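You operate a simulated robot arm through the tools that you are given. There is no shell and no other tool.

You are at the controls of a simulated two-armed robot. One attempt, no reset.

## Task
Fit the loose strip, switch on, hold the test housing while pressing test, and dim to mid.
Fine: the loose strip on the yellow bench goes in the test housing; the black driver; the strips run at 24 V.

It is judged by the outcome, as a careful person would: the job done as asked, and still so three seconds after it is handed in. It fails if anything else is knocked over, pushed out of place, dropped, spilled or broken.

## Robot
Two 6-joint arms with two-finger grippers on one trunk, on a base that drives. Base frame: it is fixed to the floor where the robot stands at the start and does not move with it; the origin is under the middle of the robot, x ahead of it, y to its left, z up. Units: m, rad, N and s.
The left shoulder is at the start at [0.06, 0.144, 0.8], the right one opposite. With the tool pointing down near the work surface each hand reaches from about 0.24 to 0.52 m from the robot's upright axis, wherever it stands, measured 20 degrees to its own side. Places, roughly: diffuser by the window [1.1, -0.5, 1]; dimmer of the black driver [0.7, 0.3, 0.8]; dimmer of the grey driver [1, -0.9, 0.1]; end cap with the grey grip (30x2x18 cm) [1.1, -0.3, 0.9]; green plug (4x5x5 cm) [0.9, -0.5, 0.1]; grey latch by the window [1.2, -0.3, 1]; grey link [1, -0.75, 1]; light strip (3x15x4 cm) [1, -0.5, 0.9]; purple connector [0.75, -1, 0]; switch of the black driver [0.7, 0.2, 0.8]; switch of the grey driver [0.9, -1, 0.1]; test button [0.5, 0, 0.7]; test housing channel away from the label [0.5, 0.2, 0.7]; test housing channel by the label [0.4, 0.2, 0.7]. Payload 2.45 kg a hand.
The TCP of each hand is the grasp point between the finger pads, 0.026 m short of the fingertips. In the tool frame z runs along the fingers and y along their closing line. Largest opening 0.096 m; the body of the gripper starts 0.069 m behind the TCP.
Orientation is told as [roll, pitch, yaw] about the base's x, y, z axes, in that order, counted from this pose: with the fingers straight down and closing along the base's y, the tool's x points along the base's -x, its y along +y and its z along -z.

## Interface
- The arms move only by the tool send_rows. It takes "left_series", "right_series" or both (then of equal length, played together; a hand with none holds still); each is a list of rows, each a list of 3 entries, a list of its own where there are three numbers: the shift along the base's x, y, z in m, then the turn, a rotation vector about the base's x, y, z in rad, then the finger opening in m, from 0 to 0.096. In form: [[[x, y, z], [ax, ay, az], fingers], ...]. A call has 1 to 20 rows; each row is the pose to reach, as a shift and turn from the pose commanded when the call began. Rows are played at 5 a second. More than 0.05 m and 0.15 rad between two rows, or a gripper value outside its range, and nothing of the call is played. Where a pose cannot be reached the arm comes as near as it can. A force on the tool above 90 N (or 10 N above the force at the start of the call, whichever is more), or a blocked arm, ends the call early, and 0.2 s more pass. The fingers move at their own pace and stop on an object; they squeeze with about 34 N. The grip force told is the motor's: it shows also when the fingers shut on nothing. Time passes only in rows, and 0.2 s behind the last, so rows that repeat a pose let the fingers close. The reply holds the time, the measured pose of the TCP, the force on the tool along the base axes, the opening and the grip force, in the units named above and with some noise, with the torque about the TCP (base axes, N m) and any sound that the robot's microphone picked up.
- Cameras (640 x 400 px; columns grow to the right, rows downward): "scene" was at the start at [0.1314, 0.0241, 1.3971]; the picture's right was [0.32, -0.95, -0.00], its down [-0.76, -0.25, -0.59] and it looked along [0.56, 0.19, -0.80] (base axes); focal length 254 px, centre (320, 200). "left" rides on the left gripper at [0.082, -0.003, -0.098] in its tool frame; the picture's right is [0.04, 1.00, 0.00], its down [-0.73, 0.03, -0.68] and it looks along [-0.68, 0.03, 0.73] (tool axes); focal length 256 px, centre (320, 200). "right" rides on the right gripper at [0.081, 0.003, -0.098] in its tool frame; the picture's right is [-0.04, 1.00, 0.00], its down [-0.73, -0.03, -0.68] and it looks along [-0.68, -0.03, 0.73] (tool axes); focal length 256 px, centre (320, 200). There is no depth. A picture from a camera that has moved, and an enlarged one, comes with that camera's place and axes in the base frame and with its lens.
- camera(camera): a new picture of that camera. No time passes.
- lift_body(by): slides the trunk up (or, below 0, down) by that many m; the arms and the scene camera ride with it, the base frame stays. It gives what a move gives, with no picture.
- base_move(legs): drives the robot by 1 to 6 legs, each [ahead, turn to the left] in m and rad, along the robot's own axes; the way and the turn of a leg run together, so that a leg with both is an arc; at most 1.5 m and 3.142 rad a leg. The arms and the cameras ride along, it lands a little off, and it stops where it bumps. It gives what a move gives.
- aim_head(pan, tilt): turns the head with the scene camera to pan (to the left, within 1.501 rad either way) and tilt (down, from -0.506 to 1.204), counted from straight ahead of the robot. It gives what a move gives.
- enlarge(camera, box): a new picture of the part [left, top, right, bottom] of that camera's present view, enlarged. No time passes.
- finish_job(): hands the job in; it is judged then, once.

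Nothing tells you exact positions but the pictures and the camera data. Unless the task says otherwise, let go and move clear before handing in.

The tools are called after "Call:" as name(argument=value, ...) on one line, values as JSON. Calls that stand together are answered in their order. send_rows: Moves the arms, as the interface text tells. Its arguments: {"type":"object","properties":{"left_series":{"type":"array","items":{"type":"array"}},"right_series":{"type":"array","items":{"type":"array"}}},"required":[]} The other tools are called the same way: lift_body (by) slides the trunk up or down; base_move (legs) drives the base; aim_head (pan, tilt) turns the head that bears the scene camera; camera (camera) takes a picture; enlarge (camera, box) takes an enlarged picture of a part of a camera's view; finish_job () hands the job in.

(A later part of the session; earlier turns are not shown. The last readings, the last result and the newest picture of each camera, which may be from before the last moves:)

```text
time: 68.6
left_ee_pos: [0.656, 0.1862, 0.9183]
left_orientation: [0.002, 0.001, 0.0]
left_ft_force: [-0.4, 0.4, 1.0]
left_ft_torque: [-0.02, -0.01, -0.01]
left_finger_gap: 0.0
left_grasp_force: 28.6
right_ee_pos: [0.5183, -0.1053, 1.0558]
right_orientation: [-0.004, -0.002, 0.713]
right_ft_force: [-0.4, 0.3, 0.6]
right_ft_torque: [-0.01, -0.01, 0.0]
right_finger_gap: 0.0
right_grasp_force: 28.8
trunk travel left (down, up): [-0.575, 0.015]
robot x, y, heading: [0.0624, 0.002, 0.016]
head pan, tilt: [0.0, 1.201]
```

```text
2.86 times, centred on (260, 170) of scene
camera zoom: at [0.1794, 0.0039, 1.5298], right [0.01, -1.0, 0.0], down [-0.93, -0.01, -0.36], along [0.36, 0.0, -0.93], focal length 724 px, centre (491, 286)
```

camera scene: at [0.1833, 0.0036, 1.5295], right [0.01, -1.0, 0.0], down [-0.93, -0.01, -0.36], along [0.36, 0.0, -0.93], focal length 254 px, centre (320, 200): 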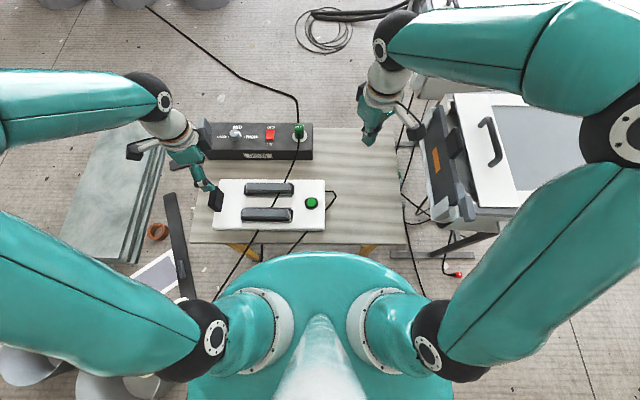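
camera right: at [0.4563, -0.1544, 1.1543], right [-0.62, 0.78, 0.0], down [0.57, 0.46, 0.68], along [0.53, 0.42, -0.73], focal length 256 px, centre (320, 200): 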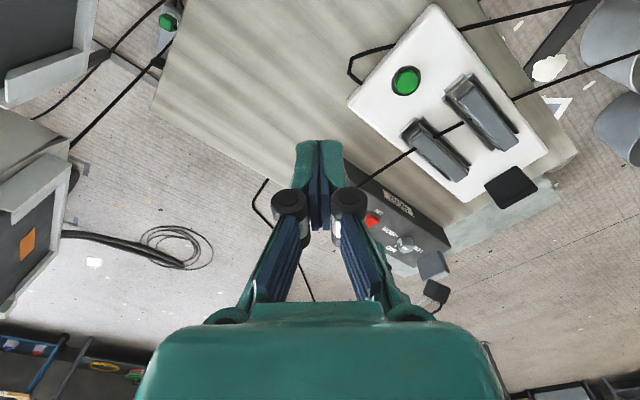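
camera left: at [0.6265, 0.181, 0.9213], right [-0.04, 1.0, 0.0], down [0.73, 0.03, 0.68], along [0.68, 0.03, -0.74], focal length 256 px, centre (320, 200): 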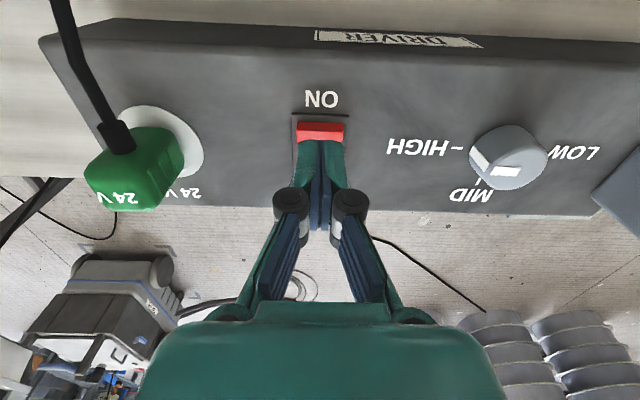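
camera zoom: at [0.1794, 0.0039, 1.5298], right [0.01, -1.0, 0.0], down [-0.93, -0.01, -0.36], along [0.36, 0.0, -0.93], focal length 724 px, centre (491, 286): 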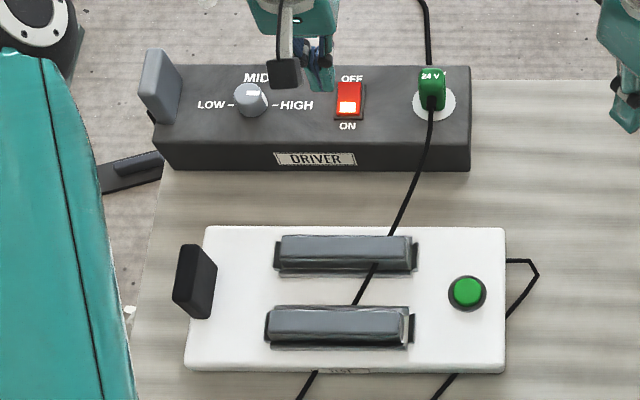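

The switch is on and its lamp is lit. Next is the housing: the left hand will hold its black grip. I'll move there and look at it closely.

Call:
send_rows(left_series=[[[-0.035, 0.02, 0.03], [0, 0, 0], 0.0], [[-0.07, 0.04, 0.05], [0, 0, 0], 0.03], [[-0.105, 0.06, 0.05], [0, 0, 0], 0.06], [[-0.14, 0.08, 0.05], [0, 0, 0], 0.096], [[-0.175, 0.1, 0.05], [0, 0, 0], 0.096], [[-0.21, 0.125, 0.05], [0, 0, 0], 0.096], [[-0.236, 0.15, 0.05], [0, 0, 0], 0.096], [[-0.236, 0.15, 0.05], [0, 0, 0], 0.096]])

Call:
camera(camera="left")

Call:
enlarge(camera="scene", box=[200, 165, 340, 240])

```text
refused: row 1 steps farther than a row can; nothing moved
```

```text
taken
camera left: at [0.575, 0.1809, 1.0167], right [-0.04, 1.0, 0.0], down [0.74, 0.03, 0.68], along [0.68, 0.03, -0.74], focal length 256 px, centre (320, 200)
```

left: 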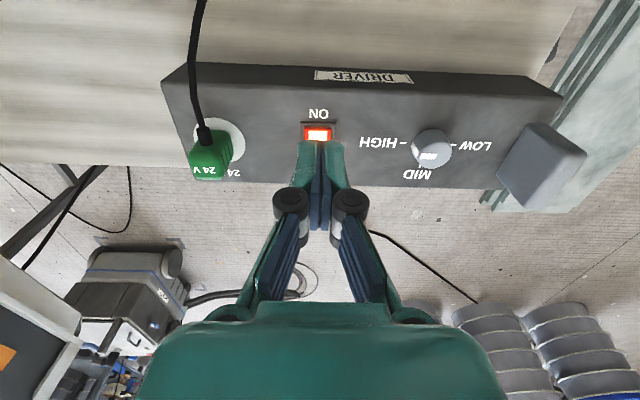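

```text
4.57 times, centred on (270, 202) of scene
camera zoom: at [0.1794, 0.0039, 1.5298], right [0.01, -1.0, 0.0], down [-0.93, -0.01, -0.36], along [0.36, 0.0, -0.93], focal length 1159 px, centre (549, 189)
```

zoom: 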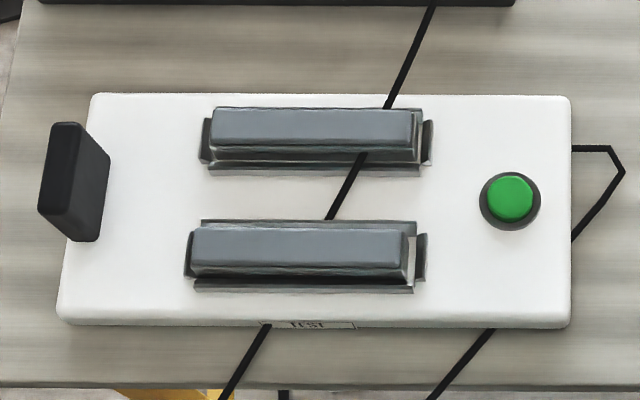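

One row was slightly too long, so I'll resend with smaller steps.

Call:
send_rows(left_series=[[[-0.03, 0.015, 0.03], [0, 0, 0], 0.0], [[-0.065, 0.035, 0.05], [0, 0, 0], 0.03], [[-0.1, 0.055, 0.05], [0, 0, 0], 0.06], [[-0.135, 0.075, 0.05], [0, 0, 0], 0.096], [[-0.17, 0.095, 0.05], [0, 0, 0], 0.096], [[-0.205, 0.12, 0.05], [0, 0, 0], 0.096], [[-0.236, 0.15, 0.05], [0, 0, 0], 0.096], [[-0.236, 0.15, 0.05], [0, 0, 0], 0.096]])

Call:
camera(camera="left")

Call:
enlarge(camera="left", box=[200, 40, 440, 200])

```text
time: 70.4
left_ee_pos: [0.4209, 0.3345, 0.9706]
left_orientation: [0.0, 0.001, 0.001]
left_ft_force: [0.3, 0.7, 0.3]
left_ft_torque: [-0.02, 0.05, 0.01]
left_finger_gap: 0.0961
left_grasp_force: 0.0
right_ee_pos: [0.5212, -0.1052, 1.0562]
right_orientation: [-0.003, -0.002, 0.71]
right_ft_force: [0.7, 1.1, 0.2]
right_ft_torque: [0.0, 0.06, -0.03]
right_finger_gap: 0.0
right_grasp_force: 29.0
trunk travel left (down, up): [-0.575, 0.015]
robot x, y, heading: [0.0649, 0.0036, 0.008]
head pan, tilt: [0.0, 1.201]
```

```text
taken
camera left: at [0.3402, 0.3308, 1.0681], right [-0.04, 1.0, 0.0], down [0.73, 0.03, 0.68], along [0.68, 0.03, -0.74], focal length 256 px, centre (320, 200)
```

left: 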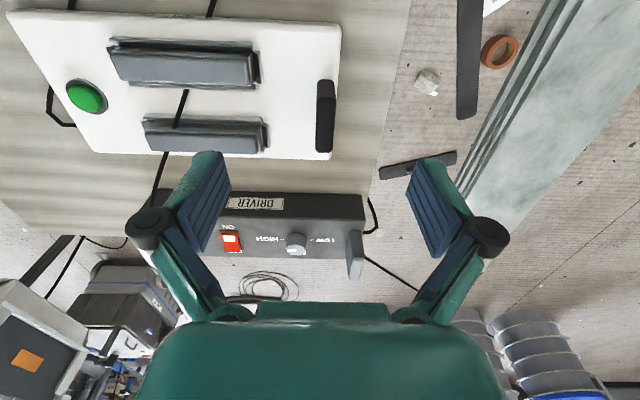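

```text
2.50 times, centred on (320, 120) of left
camera zoom: at [0.3402, 0.3308, 1.0681], right [-0.04, 1.0, 0.0], down [0.73, 0.03, 0.68], along [0.68, 0.03, -0.74], focal length 640 px, centre (320, 400)
```

zoom: 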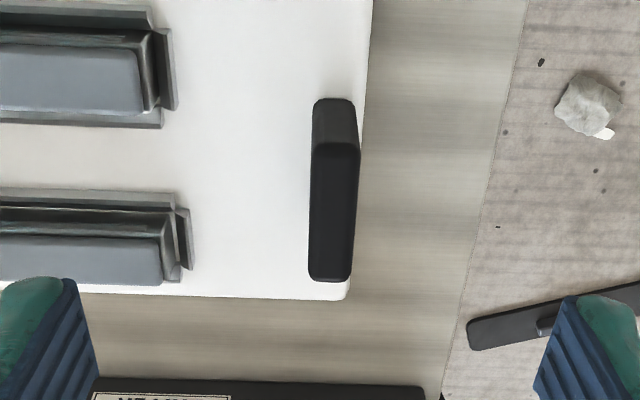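

The grip plate is about 2 cm thick, centred near (0.481, 0.343), with its top at about z = 0.793. I'll move above it with open fingers and check the centring.

Call:
send_rows(left_series=[[[0.02, 0.003, -0.03], [0, 0, 0], 0.096], [[0.04, 0.006, -0.06], [0, 0, 0], 0.096], [[0.06, 0.0085, -0.09], [0, 0, 0], 0.096], [[0.06, 0.0085, -0.1], [0, 0, 0], 0.096], [[0.06, 0.0085, -0.1], [0, 0, 0], 0.096]])

Call:
camera(camera="left")

Call:
enlarge(camera="scene", box=[190, 160, 270, 240])

```text
time: 71.6
left_ee_pos: [0.4819, 0.3437, 0.8689]
left_orientation: [0.003, 0.002, 0.002]
left_ft_force: [0.6, -0.6, -0.1]
left_ft_torque: [0.0, 0.0, -0.02]
left_finger_gap: 0.0962
left_grasp_force: 0.0
right_ee_pos: [0.5202, -0.1041, 1.0557]
right_orientation: [-0.001, 0.001, 0.712]
right_ft_force: [-0.2, -0.2, -0.2]
right_ft_torque: [0.02, 0.02, 0.02]
right_finger_gap: 0.0
right_grasp_force: 28.7
trunk travel left (down, up): [-0.575, 0.015]
robot x, y, heading: [0.0615, 0.0033, 0.009]
head pan, tilt: [0.0, 1.201]
```

```text
taken
camera left: at [0.4013, 0.3398, 0.9669], right [-0.04, 1.0, 0.0], down [0.73, 0.03, 0.68], along [0.68, 0.03, -0.74], focal length 256 px, centre (320, 200)
```

left: 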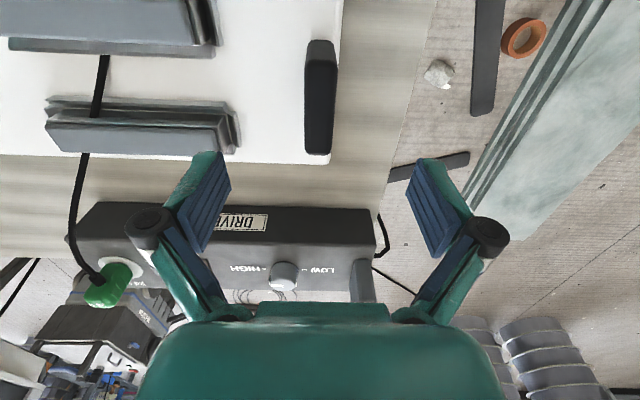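

```text
5.00 times, centred on (230, 200) of scene
camera zoom: at [0.1812, 0.0041, 1.5297], right [0.01, -1.0, 0.0], down [-0.93, -0.01, -0.36], along [0.36, 0.0, -0.93], focal length 1268 px, centre (770, 200)
```

zoom: 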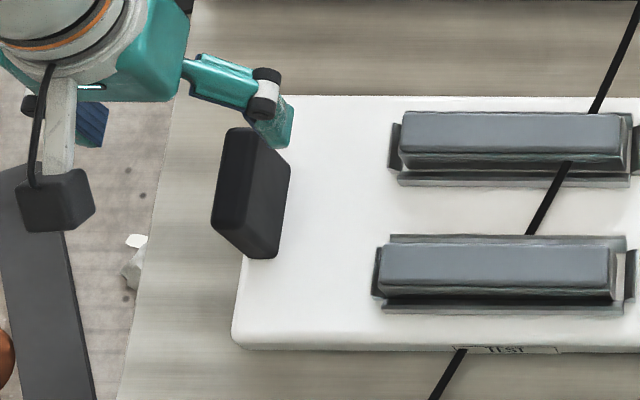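

Centred well on the plate. Descending around it.

Call:
send_rows(left_series=[[[-0.001, 0, -0.03], [0, 0, 0], 0.096], [[-0.001, 0, -0.06], [0, 0, 0], 0.096], [[-0.001, 0, -0.085], [0, 0, 0], 0.096], [[-0.001, 0, -0.096], [0, 0, 0], 0.096], [[-0.001, 0, -0.096], [0, 0, 0], 0.096]])

Call:
camera(camera="left")

Call:
enlarge(camera="scene", box=[190, 160, 270, 240])

```text
time: 72.8
left_ee_pos: [0.4826, 0.3437, 0.7717]
left_orientation: [0.001, 0.001, 0.003]
left_ft_force: [-0.3, -0.9, 0.7]
left_ft_torque: [0.0, 0.02, 0.04]
left_finger_gap: 0.0959
left_grasp_force: 0.0
right_ee_pos: [0.52, -0.106, 1.0561]
right_orientation: [-0.004, 0.001, 0.713]
right_ft_force: [0.0, -0.4, 0.7]
right_ft_torque: [-0.01, -0.03, -0.03]
right_finger_gap: 0.0
right_grasp_force: 28.6
trunk travel left (down, up): [-0.575, 0.015]
robot x, y, heading: [0.0622, 0.0005, 0.008]
head pan, tilt: [0.0, 1.201]
```

```text
taken
camera left: at [0.4001, 0.3397, 0.8704], right [-0.04, 1.0, 0.0], down [0.73, 0.03, 0.68], along [0.68, 0.03, -0.73], focal length 256 px, centre (320, 200)
```

left: 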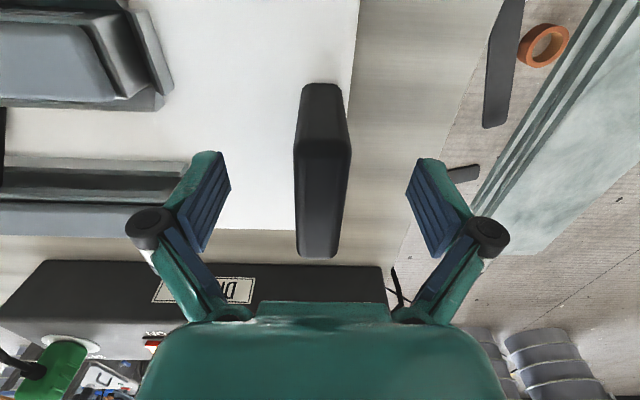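

```text
5.00 times, centred on (230, 200) of scene
camera zoom: at [0.1808, 0.004, 1.5297], right [0.01, -1.0, 0.0], down [-0.93, -0.01, -0.36], along [0.36, 0.0, -0.93], focal length 1268 px, centre (770, 200)
```

zoom: 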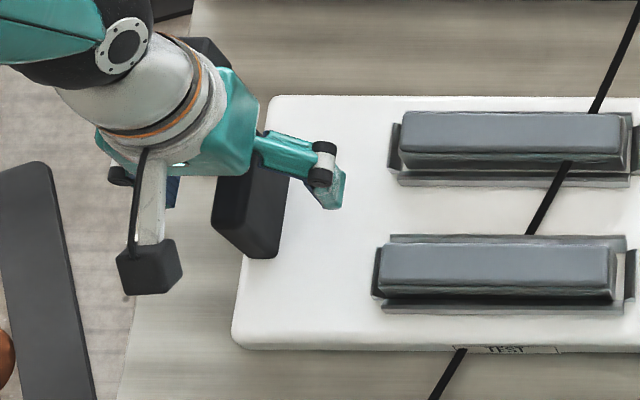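

The plate is centred between the fingers. Closing on the grip.

Call:
send_rows(left_series=[[[0, 0, 0], [0, 0, 0], 0.07], [[0, 0, 0], [0, 0, 0], 0.045], [[0, 0, 0], [0, 0, 0], 0.03], [[0, 0, 0], [0, 0, 0], 0.015], [[0, 0, 0], [0, 0, 0], 0.0], [[0, 0, 0], [0, 0, 0], 0.0]])

Call:
camera(camera="left")

Call:
camera(camera="scene")

```text
time: 74.2
left_ee_pos: [0.48, 0.3442, 0.7712]
left_orientation: [0.001, 0.002, 0.003]
left_ft_force: [-0.5, -0.8, 1.4]
left_ft_torque: [-0.01, -0.04, 0.0]
left_finger_gap: 0.0216
left_grasp_force: 34.1
right_ee_pos: [0.5205, -0.1053, 1.0561]
right_orientation: [-0.003, -0.001, 0.713]
right_ft_force: [0.1, -0.8, 0.6]
right_ft_torque: [0.0, -0.01, 0.04]
right_finger_gap: 0.0
right_grasp_force: 28.2
trunk travel left (down, up): [-0.575, 0.015]
robot x, y, heading: [0.063, 0.0051, 0.011]
head pan, tilt: [0.0, 1.201]
```

```text
taken
camera left: at [0.4001, 0.3396, 0.8707], right [-0.04, 1.0, 0.0], down [0.73, 0.03, 0.68], along [0.68, 0.03, -0.74], focal length 256 px, centre (320, 200)
```

left: 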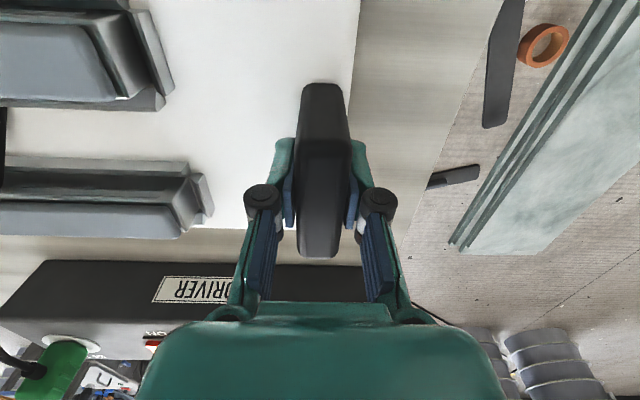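

```text
taken
camera scene: at [0.1808, 0.0039, 1.5297], right [0.01, -1.0, 0.0], down [-0.93, -0.01, -0.36], along [0.36, 0.0, -0.93], focal length 254 px, centre (320, 200)
```

scene: 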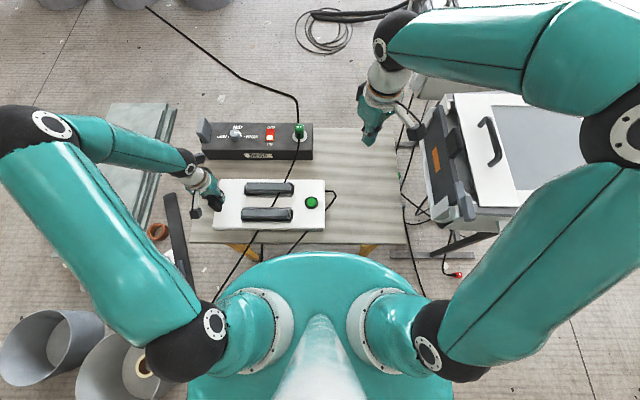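

The housing is held (gap 0.0216, about 34 N) and hasn't moved. Now I'll bring the right hand's closed fingers over the test button at about (0.478, 0.035).

Call:
send_rows(right_series=[[[-0.007, 0.023, -0.03], [0, 0, 0], 0.0], [[-0.014, 0.046, -0.06], [0, 0, 0], 0.0], [[-0.021, 0.07, -0.09], [0, 0, 0], 0.0], [[-0.028, 0.093, -0.12], [0, 0, 0], 0.0], [[-0.035, 0.116, -0.15], [0, 0, 0], 0.0], [[-0.042, 0.14, -0.18], [0, 0, 0], 0.0], [[-0.042, 0.14, -0.2], [0, 0, 0], 0.0], [[-0.042, 0.14, -0.2], [0, 0, 0], 0.0]])

Call:
camera(camera="right")

Call:
enlarge(camera="scene", box=[260, 165, 340, 235])

```text
time: 76.0
left_ee_pos: [0.4814, 0.3446, 0.7722]
left_orientation: [0.002, 0.001, 0.001]
left_ft_force: [-1.7, -0.5, 1.3]
left_ft_torque: [-0.03, 0.21, -0.02]
left_finger_gap: 0.0216
left_grasp_force: 33.9
right_ee_pos: [0.4772, 0.0355, 0.8567]
right_orientation: [-0.003, -0.002, 0.71]
right_ft_force: [-0.6, 0.1, -0.4]
right_ft_torque: [0.0, 0.04, -0.01]
right_finger_gap: 0.0
right_grasp_force: 28.3
trunk travel left (down, up): [-0.575, 0.015]
robot x, y, heading: [0.0641, 0.004, 0.01]
head pan, tilt: [0.0, 1.201]
```

```text
taken
camera right: at [0.4145, -0.0149, 0.9539], right [-0.62, 0.78, 0.0], down [0.57, 0.46, 0.68], along [0.53, 0.42, -0.73], focal length 256 px, centre (320, 200)
```

right: 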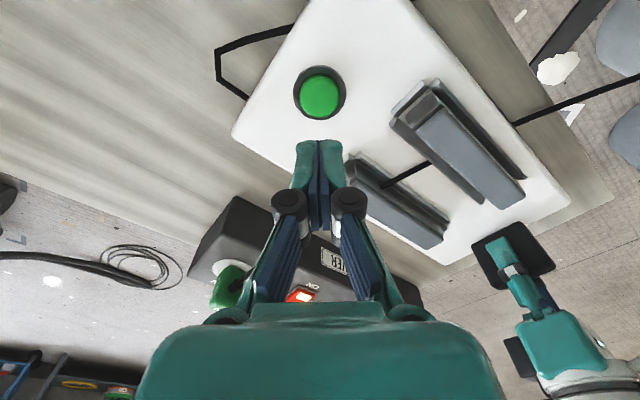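

```text
5.71 times, centred on (300, 200) of scene
camera zoom: at [0.1807, 0.0039, 1.5297], right [0.01, -1.0, 0.0], down [-0.93, -0.01, -0.36], along [0.36, 0.0, -0.93], focal length 1449 px, centre (434, 200)
```

zoom: 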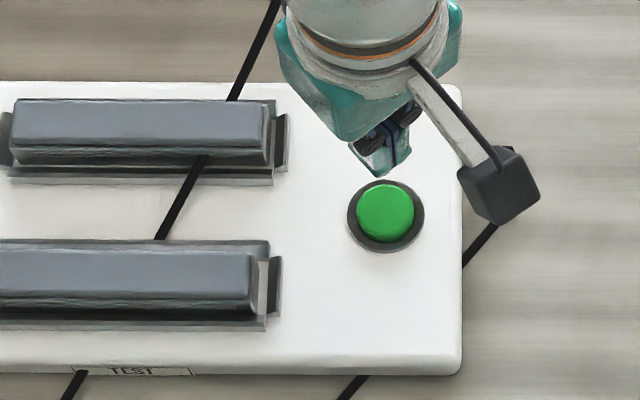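

The right camera agrees with the button at (0.478, 0.034). I'll lower over it, then press in small steps while the left hand holds.

Call:
send_rows(right_series=[[[0.001, -0.001, -0.025], [0, 0, 0], 0.0], [[0.001, -0.001, -0.05], [0, 0, 0], 0.0], [[0.001, -0.001, -0.066], [0, 0, 0], 0.0], [[0.001, -0.001, -0.066], [0, 0, 0], 0.0]])

Call:
camera(camera="right")

Call:
enlarge(camera="scene", box=[260, 165, 340, 235])

```text
time: 77.0
left_ee_pos: [0.481, 0.3439, 0.7719]
left_orientation: [0.002, 0.002, 0.001]
left_ft_force: [0.1, 0.4, 1.1]
left_ft_torque: [0.0, 0.13, 0.02]
left_finger_gap: 0.0216
left_grasp_force: 34.0
right_ee_pos: [0.4793, 0.0343, 0.7903]
right_orientation: [-0.005, -0.001, 0.711]
right_ft_force: [0.0, 0.0, 0.4]
right_ft_torque: [0.01, -0.01, 0.03]
right_finger_gap: 0.0
right_grasp_force: 27.8
trunk travel left (down, up): [-0.575, 0.015]
robot x, y, heading: [0.0669, 0.003, 0.009]
head pan, tilt: [0.0, 1.201]
```

```text
taken
camera right: at [0.4153, -0.0148, 0.8882], right [-0.62, 0.78, 0.0], down [0.57, 0.46, 0.68], along [0.53, 0.42, -0.73], focal length 256 px, centre (320, 200)
```

right: 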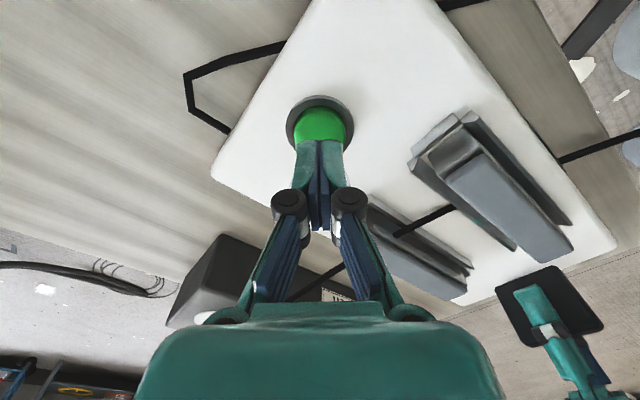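

```text
5.71 times, centred on (300, 200) of scene
camera zoom: at [0.1807, 0.004, 1.5297], right [0.01, -1.0, 0.0], down [-0.93, -0.01, -0.36], along [0.36, 0.0, -0.93], focal length 1449 px, centre (434, 200)
```

zoom: 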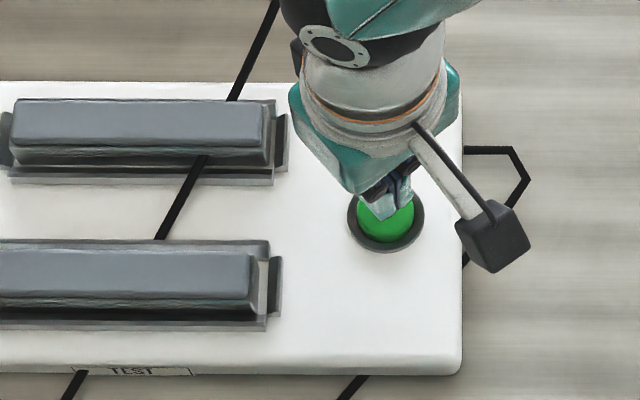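

Call:
send_rows(right_series=[[[0, 0, -0.003], [0, 0, 0], 0.0], [[0, 0, -0.006], [0, 0, 0], 0.0], [[0, 0, -0.009], [0, 0, 0], 0.0]])

Call:
send_rows(right_series=[[[0, 0, -0.002], [0, 0, 0], 0.0], [[0, 0, -0.004], [0, 0, 0], 0.0]])

```text
time: 77.8
left_ee_pos: [0.4807, 0.3448, 0.7719]
left_orientation: [0.001, 0.002, 0.001]
left_ft_force: [-0.6, -0.6, 1.2]
left_ft_torque: [0.0, 0.02, -0.01]
left_finger_gap: 0.0216
left_grasp_force: 33.8
right_ee_pos: [0.4813, 0.0348, 0.7816]
right_orientation: [-0.004, -0.003, 0.71]
right_ft_force: [-0.2, 0.5, -0.1]
right_ft_torque: [0.02, -0.01, 0.0]
right_finger_gap: 0.0
right_grasp_force: 28.7
trunk travel left (down, up): [-0.575, 0.015]
robot x, y, heading: [0.0634, 0.0017, 0.007]
head pan, tilt: [0.0, 1.201]
```

```text
time: 78.4
left_ee_pos: [0.4817, 0.343, 0.7723]
left_orientation: [0.004, 0.003, 0.003]
left_ft_force: [-0.7, -0.2, 0.1]
left_ft_torque: [-0.04, -0.01, 0.02]
left_finger_gap: 0.0215
left_grasp_force: 33.9
right_ee_pos: [0.4787, 0.0335, 0.7772]
right_orientation: [-0.002, -0.001, 0.712]
right_ft_force: [-0.3, 0.4, 0.3]
right_ft_torque: [0.01, 0.0, 0.01]
right_finger_gap: 0.0002
right_grasp_force: 28.7
trunk travel left (down, up): [-0.575, 0.015]
robot x, y, heading: [0.0662, 0.0048, 0.012]
head pan, tilt: [0.0, 1.201]
```

Call:
send_rows(right_series=[[[0, 0, -0.002], [0, 0, 0], 0.0], [[0, 0, -0.004], [0, 0, 0], 0.0]])

Call:
enlarge(camera="right", box=[240, 70, 400, 190])

```text
time: 79.0
left_ee_pos: [0.4813, 0.344, 0.7721]
left_orientation: [0.0, 0.001, 0.002]
left_ft_force: [-0.6, -1.2, 1.4]
left_ft_torque: [-0.01, 0.02, -0.02]
left_finger_gap: 0.0215
left_grasp_force: 33.9
right_ee_pos: [0.479, 0.0338, 0.7726]
right_orientation: [-0.004, -0.003, 0.711]
right_ft_force: [0.3, 0.0, 0.8]
right_ft_torque: [0.0, 0.03, -0.01]
right_finger_gap: 0.0001
right_grasp_force: 28.2
trunk travel left (down, up): [-0.575, 0.015]
robot x, y, heading: [0.0626, 0.0023, 0.008]
head pan, tilt: [0.0, 1.201]
```

```text
3.33 times, centred on (320, 130) of right
camera zoom: at [0.4151, -0.0152, 0.8709], right [-0.62, 0.78, 0.0], down [0.57, 0.46, 0.68], along [0.53, 0.42, -0.73], focal length 853 px, centre (320, 433)
```

zoom: 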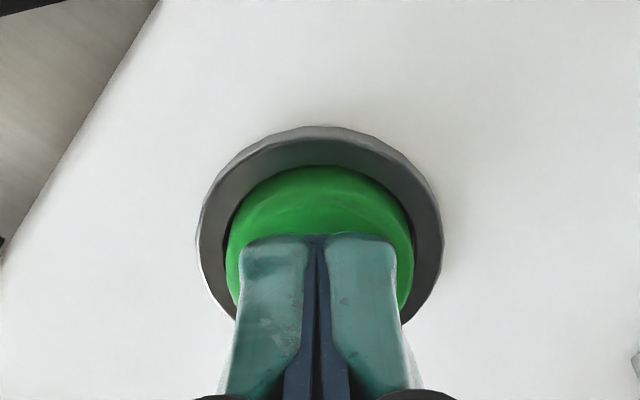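

The fingertips are centred on the button and nearly touching. I'll continue pressing in 2 mm steps.

Call:
send_rows(right_series=[[[0, 0, -0.002], [0, 0, 0], 0.0], [[0, 0, -0.004], [0, 0, 0], 0.0]])

Call:
send_rows(right_series=[[[0, 0, -0.002], [0, 0, 0], 0.0], [[0, 0, -0.003], [0, 0, 0], 0.0]])

Call:
camera(camera="scene")

Call:
enlarge(camera="right", box=[240, 70, 400, 190])

```text
time: 79.6
left_ee_pos: [0.4811, 0.3438, 0.7714]
left_orientation: [0.001, 0.001, 0.001]
left_ft_force: [-0.4, -0.1, 1.0]
left_ft_torque: [0.02, -0.03, -0.02]
left_finger_gap: 0.022
left_grasp_force: 33.9
right_ee_pos: [0.4784, 0.0337, 0.7688]
right_orientation: [-0.004, -0.001, 0.715]
right_ft_force: [0.0, -0.4, 0.9]
right_ft_torque: [0.0, -0.01, 0.0]
right_finger_gap: 0.0
right_grasp_force: 27.9
trunk travel left (down, up): [-0.575, 0.015]
robot x, y, heading: [0.063, 0.0002, 0.009]
head pan, tilt: [0.0, 1.201]
```

```text
time: 80.2
left_ee_pos: [0.4808, 0.3456, 0.7728]
left_orientation: [0.001, 0.002, 0.002]
left_ft_force: [-0.9, -0.4, 1.4]
left_ft_torque: [0.0, -0.01, -0.05]
left_finger_gap: 0.0216
left_grasp_force: 33.5
right_ee_pos: [0.4795, 0.0334, 0.7672]
right_orientation: [-0.004, -0.001, 0.712]
right_ft_force: [-0.8, 0.3, -0.9]
right_ft_torque: [0.02, 0.02, 0.0]
right_finger_gap: 0.0001
right_grasp_force: 28.3
trunk travel left (down, up): [-0.575, 0.015]
robot x, y, heading: [0.0639, 0.0019, 0.008]
head pan, tilt: [0.0, 1.201]
```

```text
taken
camera scene: at [0.1808, 0.004, 1.5297], right [0.01, -1.0, 0.0], down [-0.93, -0.01, -0.36], along [0.36, 0.0, -0.93], focal length 254 px, centre (320, 200)
```

scene: 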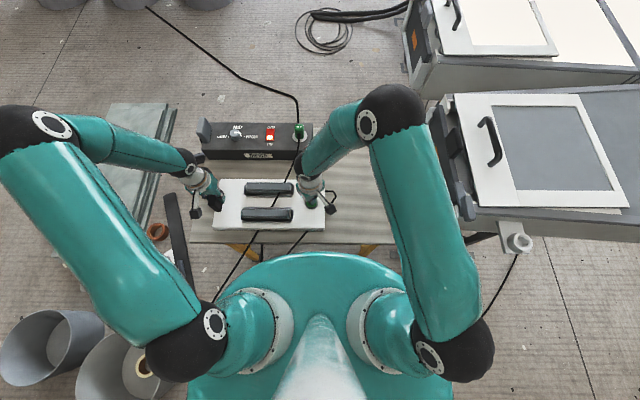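

```text
3.33 times, centred on (320, 130) of right
camera zoom: at [0.4158, -0.0162, 0.8652], right [-0.62, 0.78, 0.0], down [0.57, 0.46, 0.68], along [0.53, 0.42, -0.73], focal length 853 px, centre (320, 433)
```

zoom: 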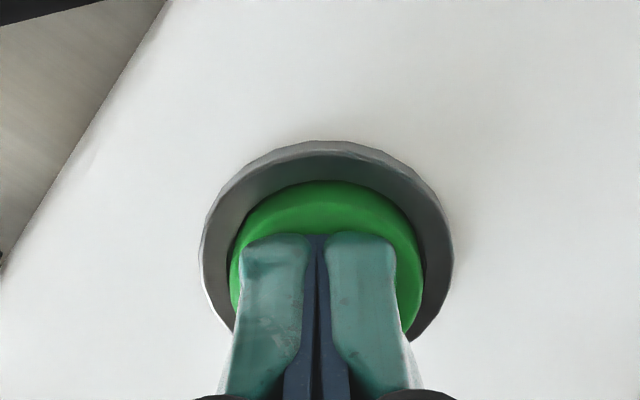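

Still no contact; the button top is lower than estimated. I'll continue down in 2 mm steps.

Call:
send_rows(right_series=[[[0, 0, -0.002], [0, 0, 0], 0.0], [[0, 0, -0.003], [0, 0, 0], 0.0]])

Call:
send_rows(right_series=[[[0, 0, -0.002], [0, 0, 0], 0.0], [[0, 0, -0.003], [0, 0, 0], 0.0]])

Call:
enlarge(camera="scene", box=[200, 165, 340, 240])

```text
time: 80.8
left_ee_pos: [0.4816, 0.3446, 0.7722]
left_orientation: [0.0, 0.001, 0.001]
left_ft_force: [1.1, 0.6, 1.7]
left_ft_torque: [0.02, 0.03, -0.06]
left_finger_gap: 0.0216
left_grasp_force: 34.5
right_ee_pos: [0.4793, 0.0351, 0.7635]
right_orientation: [-0.003, -0.004, 0.709]
right_ft_force: [0.5, -0.6, 3.4]
right_ft_torque: [-0.04, -0.05, -0.01]
right_finger_gap: 0.006
right_grasp_force: 28.3
trunk travel left (down, up): [-0.575, 0.015]
robot x, y, heading: [0.0615, 0.0034, 0.006]
head pan, tilt: [0.0, 1.201]
heard: click
```

```text
time: 81.4
left_ee_pos: [0.4814, 0.3439, 0.7722]
left_orientation: [0.0, 0.002, 0.001]
left_ft_force: [1.9, 1.8, -1.4]
left_ft_torque: [0.03, 0.03, 0.14]
left_finger_gap: 0.0215
left_grasp_force: 34.3
right_ee_pos: [0.4795, 0.0338, 0.7604]
right_orientation: [-0.005, -0.002, 0.712]
right_ft_force: [-1.9, -2.0, 14.6]
right_ft_torque: [-0.08, 0.03, 0.07]
right_finger_gap: 0.0059
right_grasp_force: 28.2
trunk travel left (down, up): [-0.575, 0.015]
robot x, y, heading: [0.0637, 0.0044, 0.014]
head pan, tilt: [0.0, 1.201]
```

```text
4.57 times, centred on (270, 202) of scene
camera zoom: at [0.1802, 0.0041, 1.5299], right [0.01, -1.0, 0.0], down [-0.93, -0.01, -0.36], along [0.36, 0.0, -0.93], focal length 1159 px, centre (549, 189)
```

zoom: 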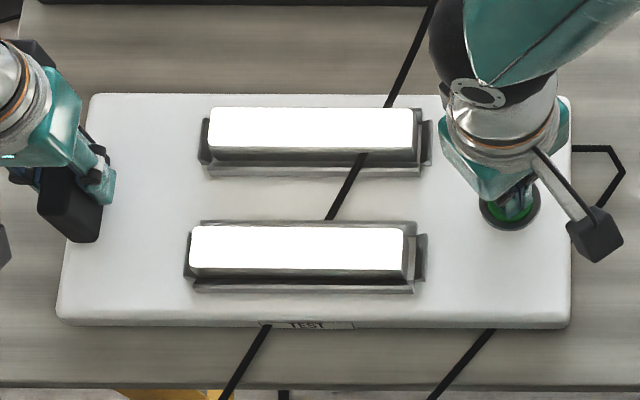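

Click: both strips light up at full brightness while the housing is held. I'll hold a moment, then lift the right hand off while the left keeps holding.

Call:
send_rows(right_series=[[[0, 0, 0], [0, 0, 0], 0.0], [[0, 0, 0], [0, 0, 0], 0.0], [[0, 0, 0.02], [0, 0, 0], 0.0], [[0.0, -0.01, 0.06], [0, 0, 0], 0.0], [[0.0, -0.03, 0.1], [0, 0, 0], 0.0], [[0.01, -0.06, 0.13], [0, 0, 0], 0.0]])

Call:
enlarge(camera="scene", box=[190, 100, 340, 240])

```text
time: 82.8
left_ee_pos: [0.4812, 0.3431, 0.7717]
left_orientation: [0.0, 0.001, 0.002]
left_ft_force: [0.1, -2.5, 2.6]
left_ft_torque: [0.21, -0.04, 0.09]
left_finger_gap: 0.0219
left_grasp_force: 34.2
right_ee_pos: [0.4912, -0.0257, 0.8906]
right_orientation: [-0.004, 0.0, 0.713]
right_ft_force: [0.3, 0.4, -0.2]
right_ft_torque: [0.0, -0.01, -0.03]
right_finger_gap: 0.0
right_grasp_force: 28.3
trunk travel left (down, up): [-0.575, 0.015]
robot x, y, heading: [0.0646, -0.0006, 0.009]
head pan, tilt: [0.0, 1.201]
```

```text
2.86 times, centred on (265, 170) of scene
camera zoom: at [0.1806, 0.0035, 1.5296], right [0.01, -1.0, 0.0], down [-0.93, -0.01, -0.36], along [0.36, 0.0, -0.93], focal length 724 px, centre (477, 286)
```

zoom: 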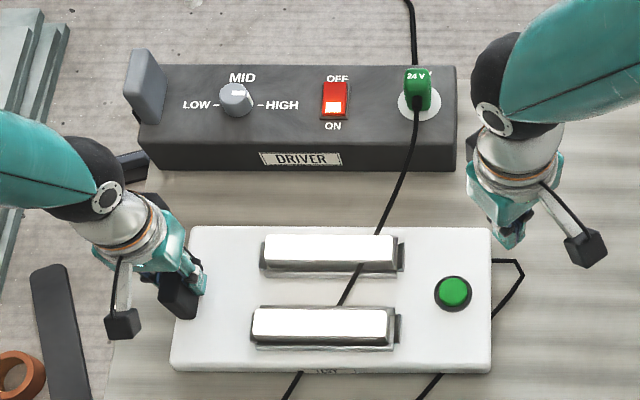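

The test latched: both strips stay lit. I'll release the housing grip and rise straight up.

Call:
send_rows(left_series=[[[0, 0, 0], [0, 0, 0], 0.03], [[0, 0, 0], [0, 0, 0], 0.05], [[0, 0, 0], [0, 0, 0], 0.07], [[0, 0, 0], [0, 0, 0], 0.07], [[0, 0, 0.03], [0, 0, 0], 0.07], [[0, 0, 0.07], [0, 0, 0], 0.07], [[0, 0, 0.11], [0, 0, 0], 0.07], [[0, 0, 0.15], [0, 0, 0], 0.07], [[0.02, 0, 0.17], [0, 0, 0], 0.07]])

Call:
camera(camera="left")

Call:
camera(camera="scene")

```text
time: 84.8
left_ee_pos: [0.5007, 0.3459, 0.9427]
left_orientation: [0.0, 0.004, 0.001]
left_ft_force: [1.2, 0.4, -0.1]
left_ft_torque: [0.01, 0.03, 0.02]
left_finger_gap: 0.07
left_grasp_force: 0.0
right_ee_pos: [0.4929, -0.0249, 0.8893]
right_orientation: [-0.003, 0.001, 0.711]
right_ft_force: [0.4, -0.6, 0.1]
right_ft_torque: [-0.02, -0.01, -0.02]
right_finger_gap: 0.0
right_grasp_force: 28.3
trunk travel left (down, up): [-0.575, 0.015]
robot x, y, heading: [0.0645, 0.0052, 0.01]
head pan, tilt: [0.0, 1.201]
```

```text
taken
camera left: at [0.4205, 0.3409, 1.0409], right [-0.04, 1.0, 0.0], down [0.74, 0.03, 0.68], along [0.68, 0.03, -0.74], focal length 256 px, centre (320, 200)
```

left: 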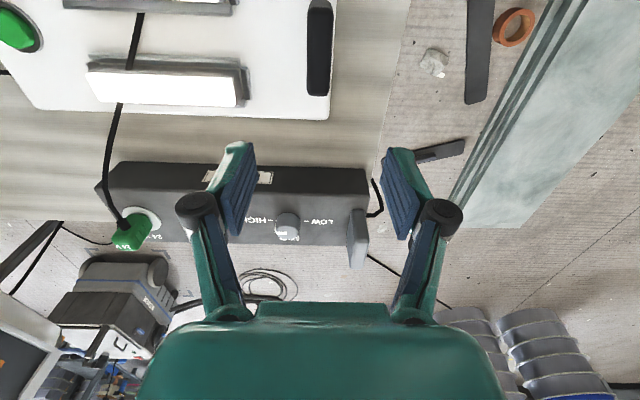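

```text
taken
camera scene: at [0.1818, 0.004, 1.5296], right [0.01, -1.0, 0.0], down [-0.93, -0.01, -0.36], along [0.36, 0.0, -0.93], focal length 254 px, centre (320, 200)
```

scene: 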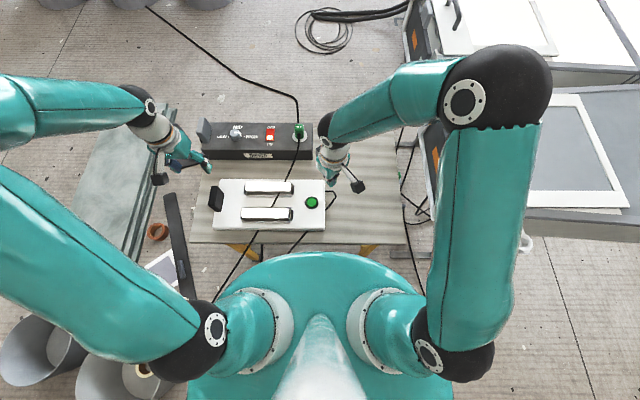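

Now for the dimmer: its pointer is at HIGH (-y) and must turn 90° counter-clockwise seen from above, to MID (+x). I'll move the left hand up to the knob for a precise look.

Call:
send_rows(left_series=[[[0.03, -0.01, -0.005], [0, 0, 0], 0.07], [[0.06, -0.02, -0.01], [0, 0, 0], 0.07], [[0.09, -0.03, -0.015], [0, 0, 0], 0.07], [[0.12, -0.04, -0.022], [0, 0, 0], 0.07], [[0.12, -0.04, -0.022], [0, 0, 0], 0.07]])

Call:
camera(camera="left")

Call:
enlarge(camera="left", box=[250, 110, 450, 240])

```text
time: 86.0
left_ee_pos: [0.6205, 0.303, 0.9207]
left_orientation: [0.003, 0.002, 0.002]
left_ft_force: [-0.2, 1.0, 0.6]
left_ft_torque: [0.0, -0.01, 0.0]
left_finger_gap: 0.0702
left_grasp_force: 0.1
right_ee_pos: [0.4915, -0.025, 0.8905]
right_orientation: [-0.004, -0.002, 0.711]
right_ft_force: [0.1, -0.5, 0.1]
right_ft_torque: [0.01, -0.04, 0.01]
right_finger_gap: 0.0
right_grasp_force: 28.8
trunk travel left (down, up): [-0.575, 0.015]
robot x, y, heading: [0.0645, 0.0042, 0.007]
head pan, tilt: [0.0, 1.201]
```

```text
taken
camera left: at [0.5384, 0.2987, 1.0193], right [-0.04, 1.0, 0.0], down [0.73, 0.03, 0.68], along [0.68, 0.03, -0.74], focal length 256 px, centre (320, 200)
```

left: 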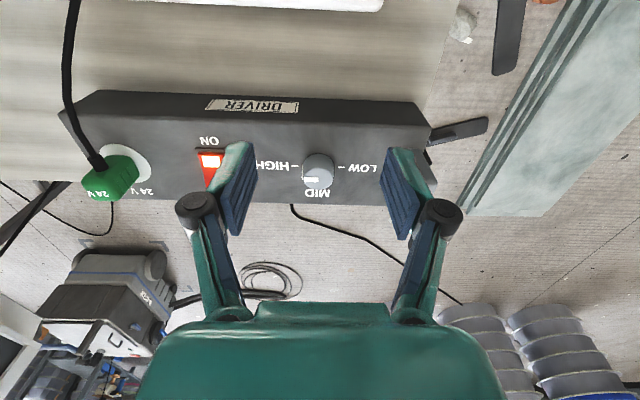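

```text
3.08 times, centred on (350, 175) of left
camera zoom: at [0.5384, 0.2987, 1.0193], right [-0.04, 1.0, 0.0], down [0.73, 0.03, 0.68], along [0.68, 0.03, -0.74], focal length 788 px, centre (228, 277)
```

zoom: 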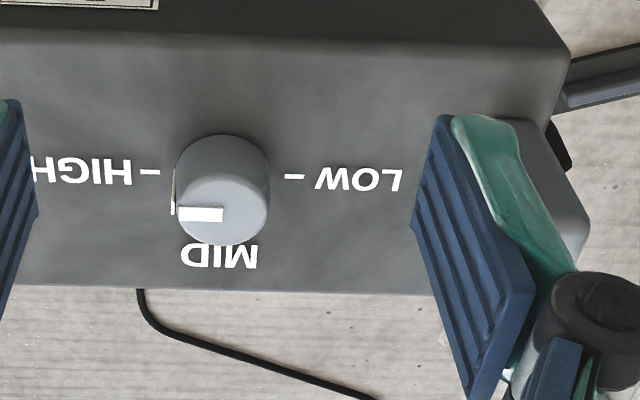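

I'll zoom further on the knob to get its centre and pointer angle.

Call:
enlarge(camera="left", box=[295, 145, 345, 200])

Call:
enlarge(camera="scene", box=[220, 115, 255, 145])

```text
7.27 times, centred on (320, 172) of left
camera zoom: at [0.5384, 0.2987, 1.0193], right [-0.04, 1.0, 0.0], down [0.73, 0.03, 0.68], along [0.68, 0.03, -0.74], focal length 1862 px, centre (320, 400)
```

zoom: 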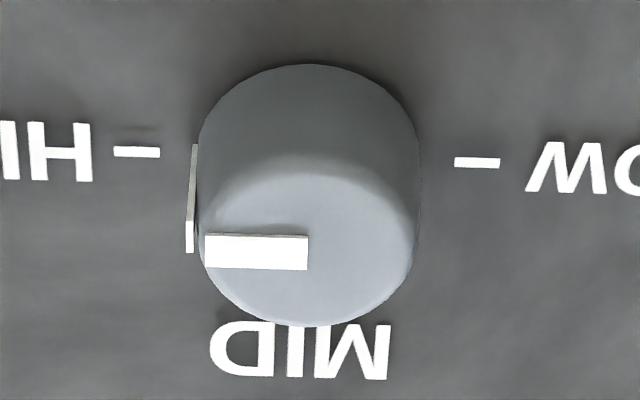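

```text
13.33 times, centred on (238, 130) of scene
camera zoom: at [0.1802, 0.0041, 1.5298], right [0.01, -1.0, 0.0], down [-0.93, -0.01, -0.36], along [0.36, 0.0, -0.93], focal length 3381 px, centre (1420, 1133)
```

zoom: 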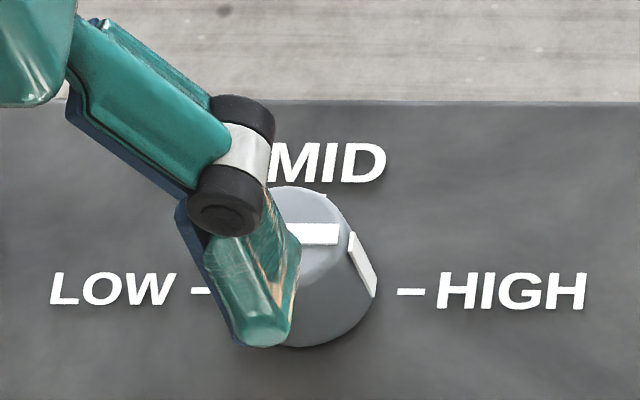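

The pointer is exactly at HIGH; the knob is about 3.2 cm wide, centred near (0.713, 0.3045), with its top near 0.80. I'll hover above it at yaw -45°, so I can turn through to +45°.

Call:
send_rows(left_series=[[[0.016, 0, -0.005], [0, 0, -0.131], 0.07], [[0.032, 0, -0.01], [0, 0, -0.262], 0.07], [[0.048, 0.001, -0.02], [0, 0, -0.393], 0.07], [[0.064, 0.001, -0.03], [0, 0, -0.524], 0.07], [[0.08, 0.0015, -0.04], [0, 0, -0.654], 0.07], [[0.093, 0.0015, -0.05], [0, 0, -0.785], 0.07], [[0.093, 0.0015, -0.05], [0, 0, -0.785], 0.07]])

Call:
camera(camera="left")

Call:
camera(camera="scene")

```text
time: 87.6
left_ee_pos: [0.7129, 0.3046, 0.8696]
left_orientation: [0.0, 0.003, -0.787]
left_ft_force: [0.7, -0.1, 0.3]
left_ft_torque: [-0.01, 0.0, 0.0]
left_finger_gap: 0.0698
left_grasp_force: 0.0
right_ee_pos: [0.4913, -0.0244, 0.8904]
right_orientation: [-0.003, -0.001, 0.713]
right_ft_force: [-0.2, 0.7, 0.4]
right_ft_torque: [0.0, -0.03, -0.01]
right_finger_gap: 0.0
right_grasp_force: 28.7
trunk travel left (down, up): [-0.575, 0.015]
robot x, y, heading: [0.0631, 0.0014, 0.01]
head pan, tilt: [0.0, 1.201]
```

```text
taken
camera left: at [0.6523, 0.3593, 0.9688], right [0.68, 0.73, 0.0], down [0.54, -0.5, 0.68], along [0.5, -0.46, -0.74], focal length 256 px, centre (320, 200)
```

left: 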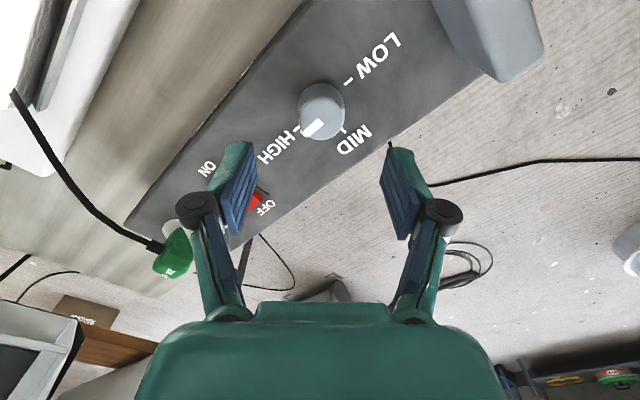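

```text
taken
camera scene: at [0.1807, 0.004, 1.5297], right [0.01, -1.0, 0.0], down [-0.93, -0.01, -0.36], along [0.36, 0.0, -0.93], focal length 254 px, centre (320, 200)
```

scene: 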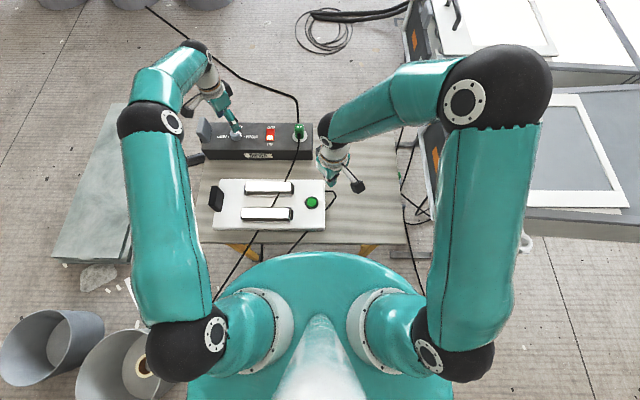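

This pose is reachable. I'll refine the knob's centre from this second viewpoint.

Call:
enlarge(camera="left", box=[290, 75, 360, 145])

```text
5.71 times, centred on (325, 110) of left
camera zoom: at [0.6523, 0.3593, 0.9688], right [0.68, 0.73, 0.0], down [0.54, -0.5, 0.68], along [0.5, -0.46, -0.74], focal length 1463 px, centre (291, 714)
```

zoom: 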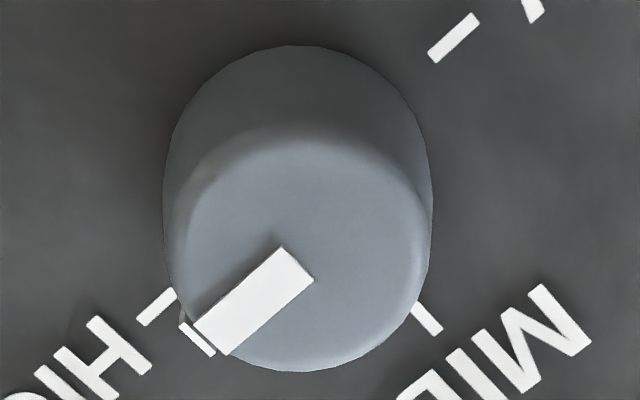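

Two views agree: knob centre (0.7136, 0.3043), top 0.799. The hand is right above it, so I'll descend around it.

Call:
send_rows(left_series=[[[0.0005, 0, -0.02], [0, 0, 0], 0.07], [[0.0005, 0, -0.04], [0, 0, 0], 0.07], [[0.0005, 0, -0.055], [0, 0, 0], 0.07], [[0.0005, 0, -0.062], [0, 0, 0], 0.07], [[0.0005, 0, -0.062], [0, 0, 0], 0.07]])

Call:
camera(camera="left")

Call:
enlarge(camera="scene", box=[190, 90, 290, 170])

```text
time: 88.8
left_ee_pos: [0.7136, 0.305, 0.8071]
left_orientation: [0.0, 0.002, -0.784]
left_ft_force: [0.3, 0.2, -0.4]
left_ft_torque: [-0.01, 0.01, 0.0]
left_finger_gap: 0.07
left_grasp_force: 0.1
right_ee_pos: [0.4922, -0.0241, 0.8899]
right_orientation: [-0.003, -0.002, 0.712]
right_ft_force: [0.5, 0.5, 0.3]
right_ft_torque: [0.0, 0.02, 0.0]
right_finger_gap: 0.0
right_grasp_force: 28.4
trunk travel left (down, up): [-0.575, 0.015]
robot x, y, heading: [0.0609, 0.0041, 0.006]
head pan, tilt: [0.0, 1.201]
```

```text
taken
camera left: at [0.6535, 0.3601, 0.9056], right [0.68, 0.74, 0.0], down [0.54, -0.5, 0.68], along [0.5, -0.46, -0.74], focal length 256 px, centre (320, 200)
```

left: 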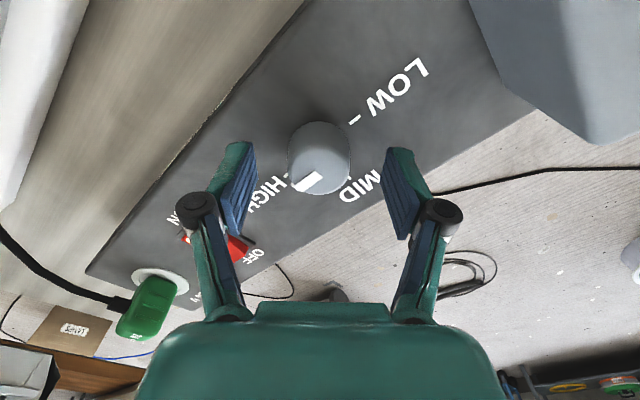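

```text
5.00 times, centred on (240, 130) of scene
camera zoom: at [0.1811, 0.004, 1.5297], right [0.01, -1.0, 0.0], down [-0.93, -0.01, -0.36], along [0.36, 0.0, -0.93], focal length 1268 px, centre (720, 550)
```

zoom: 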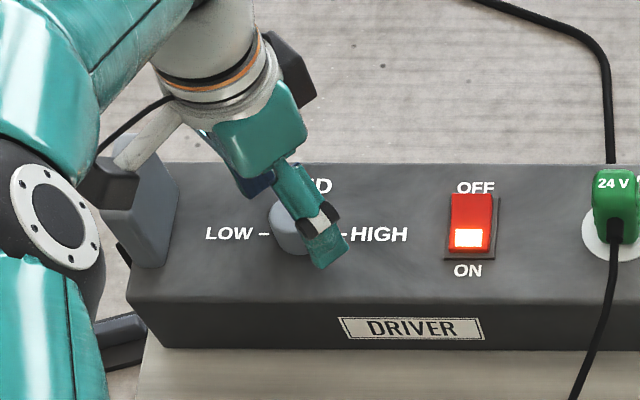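

I'll zoom here to check that the knob's axis lies on the hand's axis in both directions.

Call:
enlarge(camera="left", box=[230, 100, 410, 250])

```text
2.67 times, centred on (320, 175) of left
camera zoom: at [0.6535, 0.3601, 0.9056], right [0.68, 0.74, 0.0], down [0.54, -0.5, 0.68], along [0.5, -0.46, -0.74], focal length 683 px, centre (320, 267)
```

zoom: 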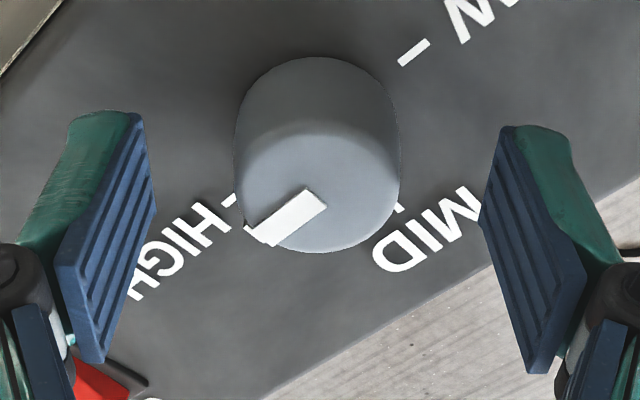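

The knob's axis is within about 1 mm of the hand's axis. Closing on the knob.

Call:
send_rows(left_series=[[[0, 0, 0], [0, 0, 0], 0.05], [[0, 0, 0], [0, 0, 0], 0.038], [[0, 0, 0], [0, 0, 0], 0.03], [[0, 0, 0], [0, 0, 0], 0.02], [[0, 0, 0], [0, 0, 0], 0.02]])

Call:
enlarge(camera="left", box=[230, 100, 410, 250])

```text
time: 90.0
left_ee_pos: [0.7125, 0.3046, 0.806]
left_orientation: [0.001, 0.001, -0.784]
left_ft_force: [-2.7, -2.4, 0.2]
left_ft_torque: [-0.06, 0.14, -0.04]
left_finger_gap: 0.0343
left_grasp_force: 34.6
right_ee_pos: [0.491, -0.0255, 0.8907]
right_orientation: [-0.004, -0.001, 0.712]
right_ft_force: [0.7, 0.2, -0.2]
right_ft_torque: [0.01, 0.0, 0.02]
right_finger_gap: 0.0001
right_grasp_force: 29.1
trunk travel left (down, up): [-0.575, 0.015]
robot x, y, heading: [0.0648, -0.0006, 0.007]
head pan, tilt: [0.0, 1.201]
```

```text
2.67 times, centred on (320, 175) of left
camera zoom: at [0.6533, 0.3596, 0.9058], right [0.68, 0.74, 0.0], down [0.54, -0.5, 0.68], along [0.5, -0.46, -0.74], focal length 683 px, centre (320, 267)
```

zoom: 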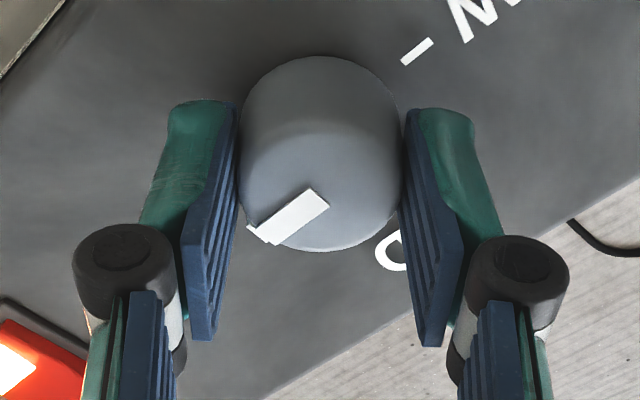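

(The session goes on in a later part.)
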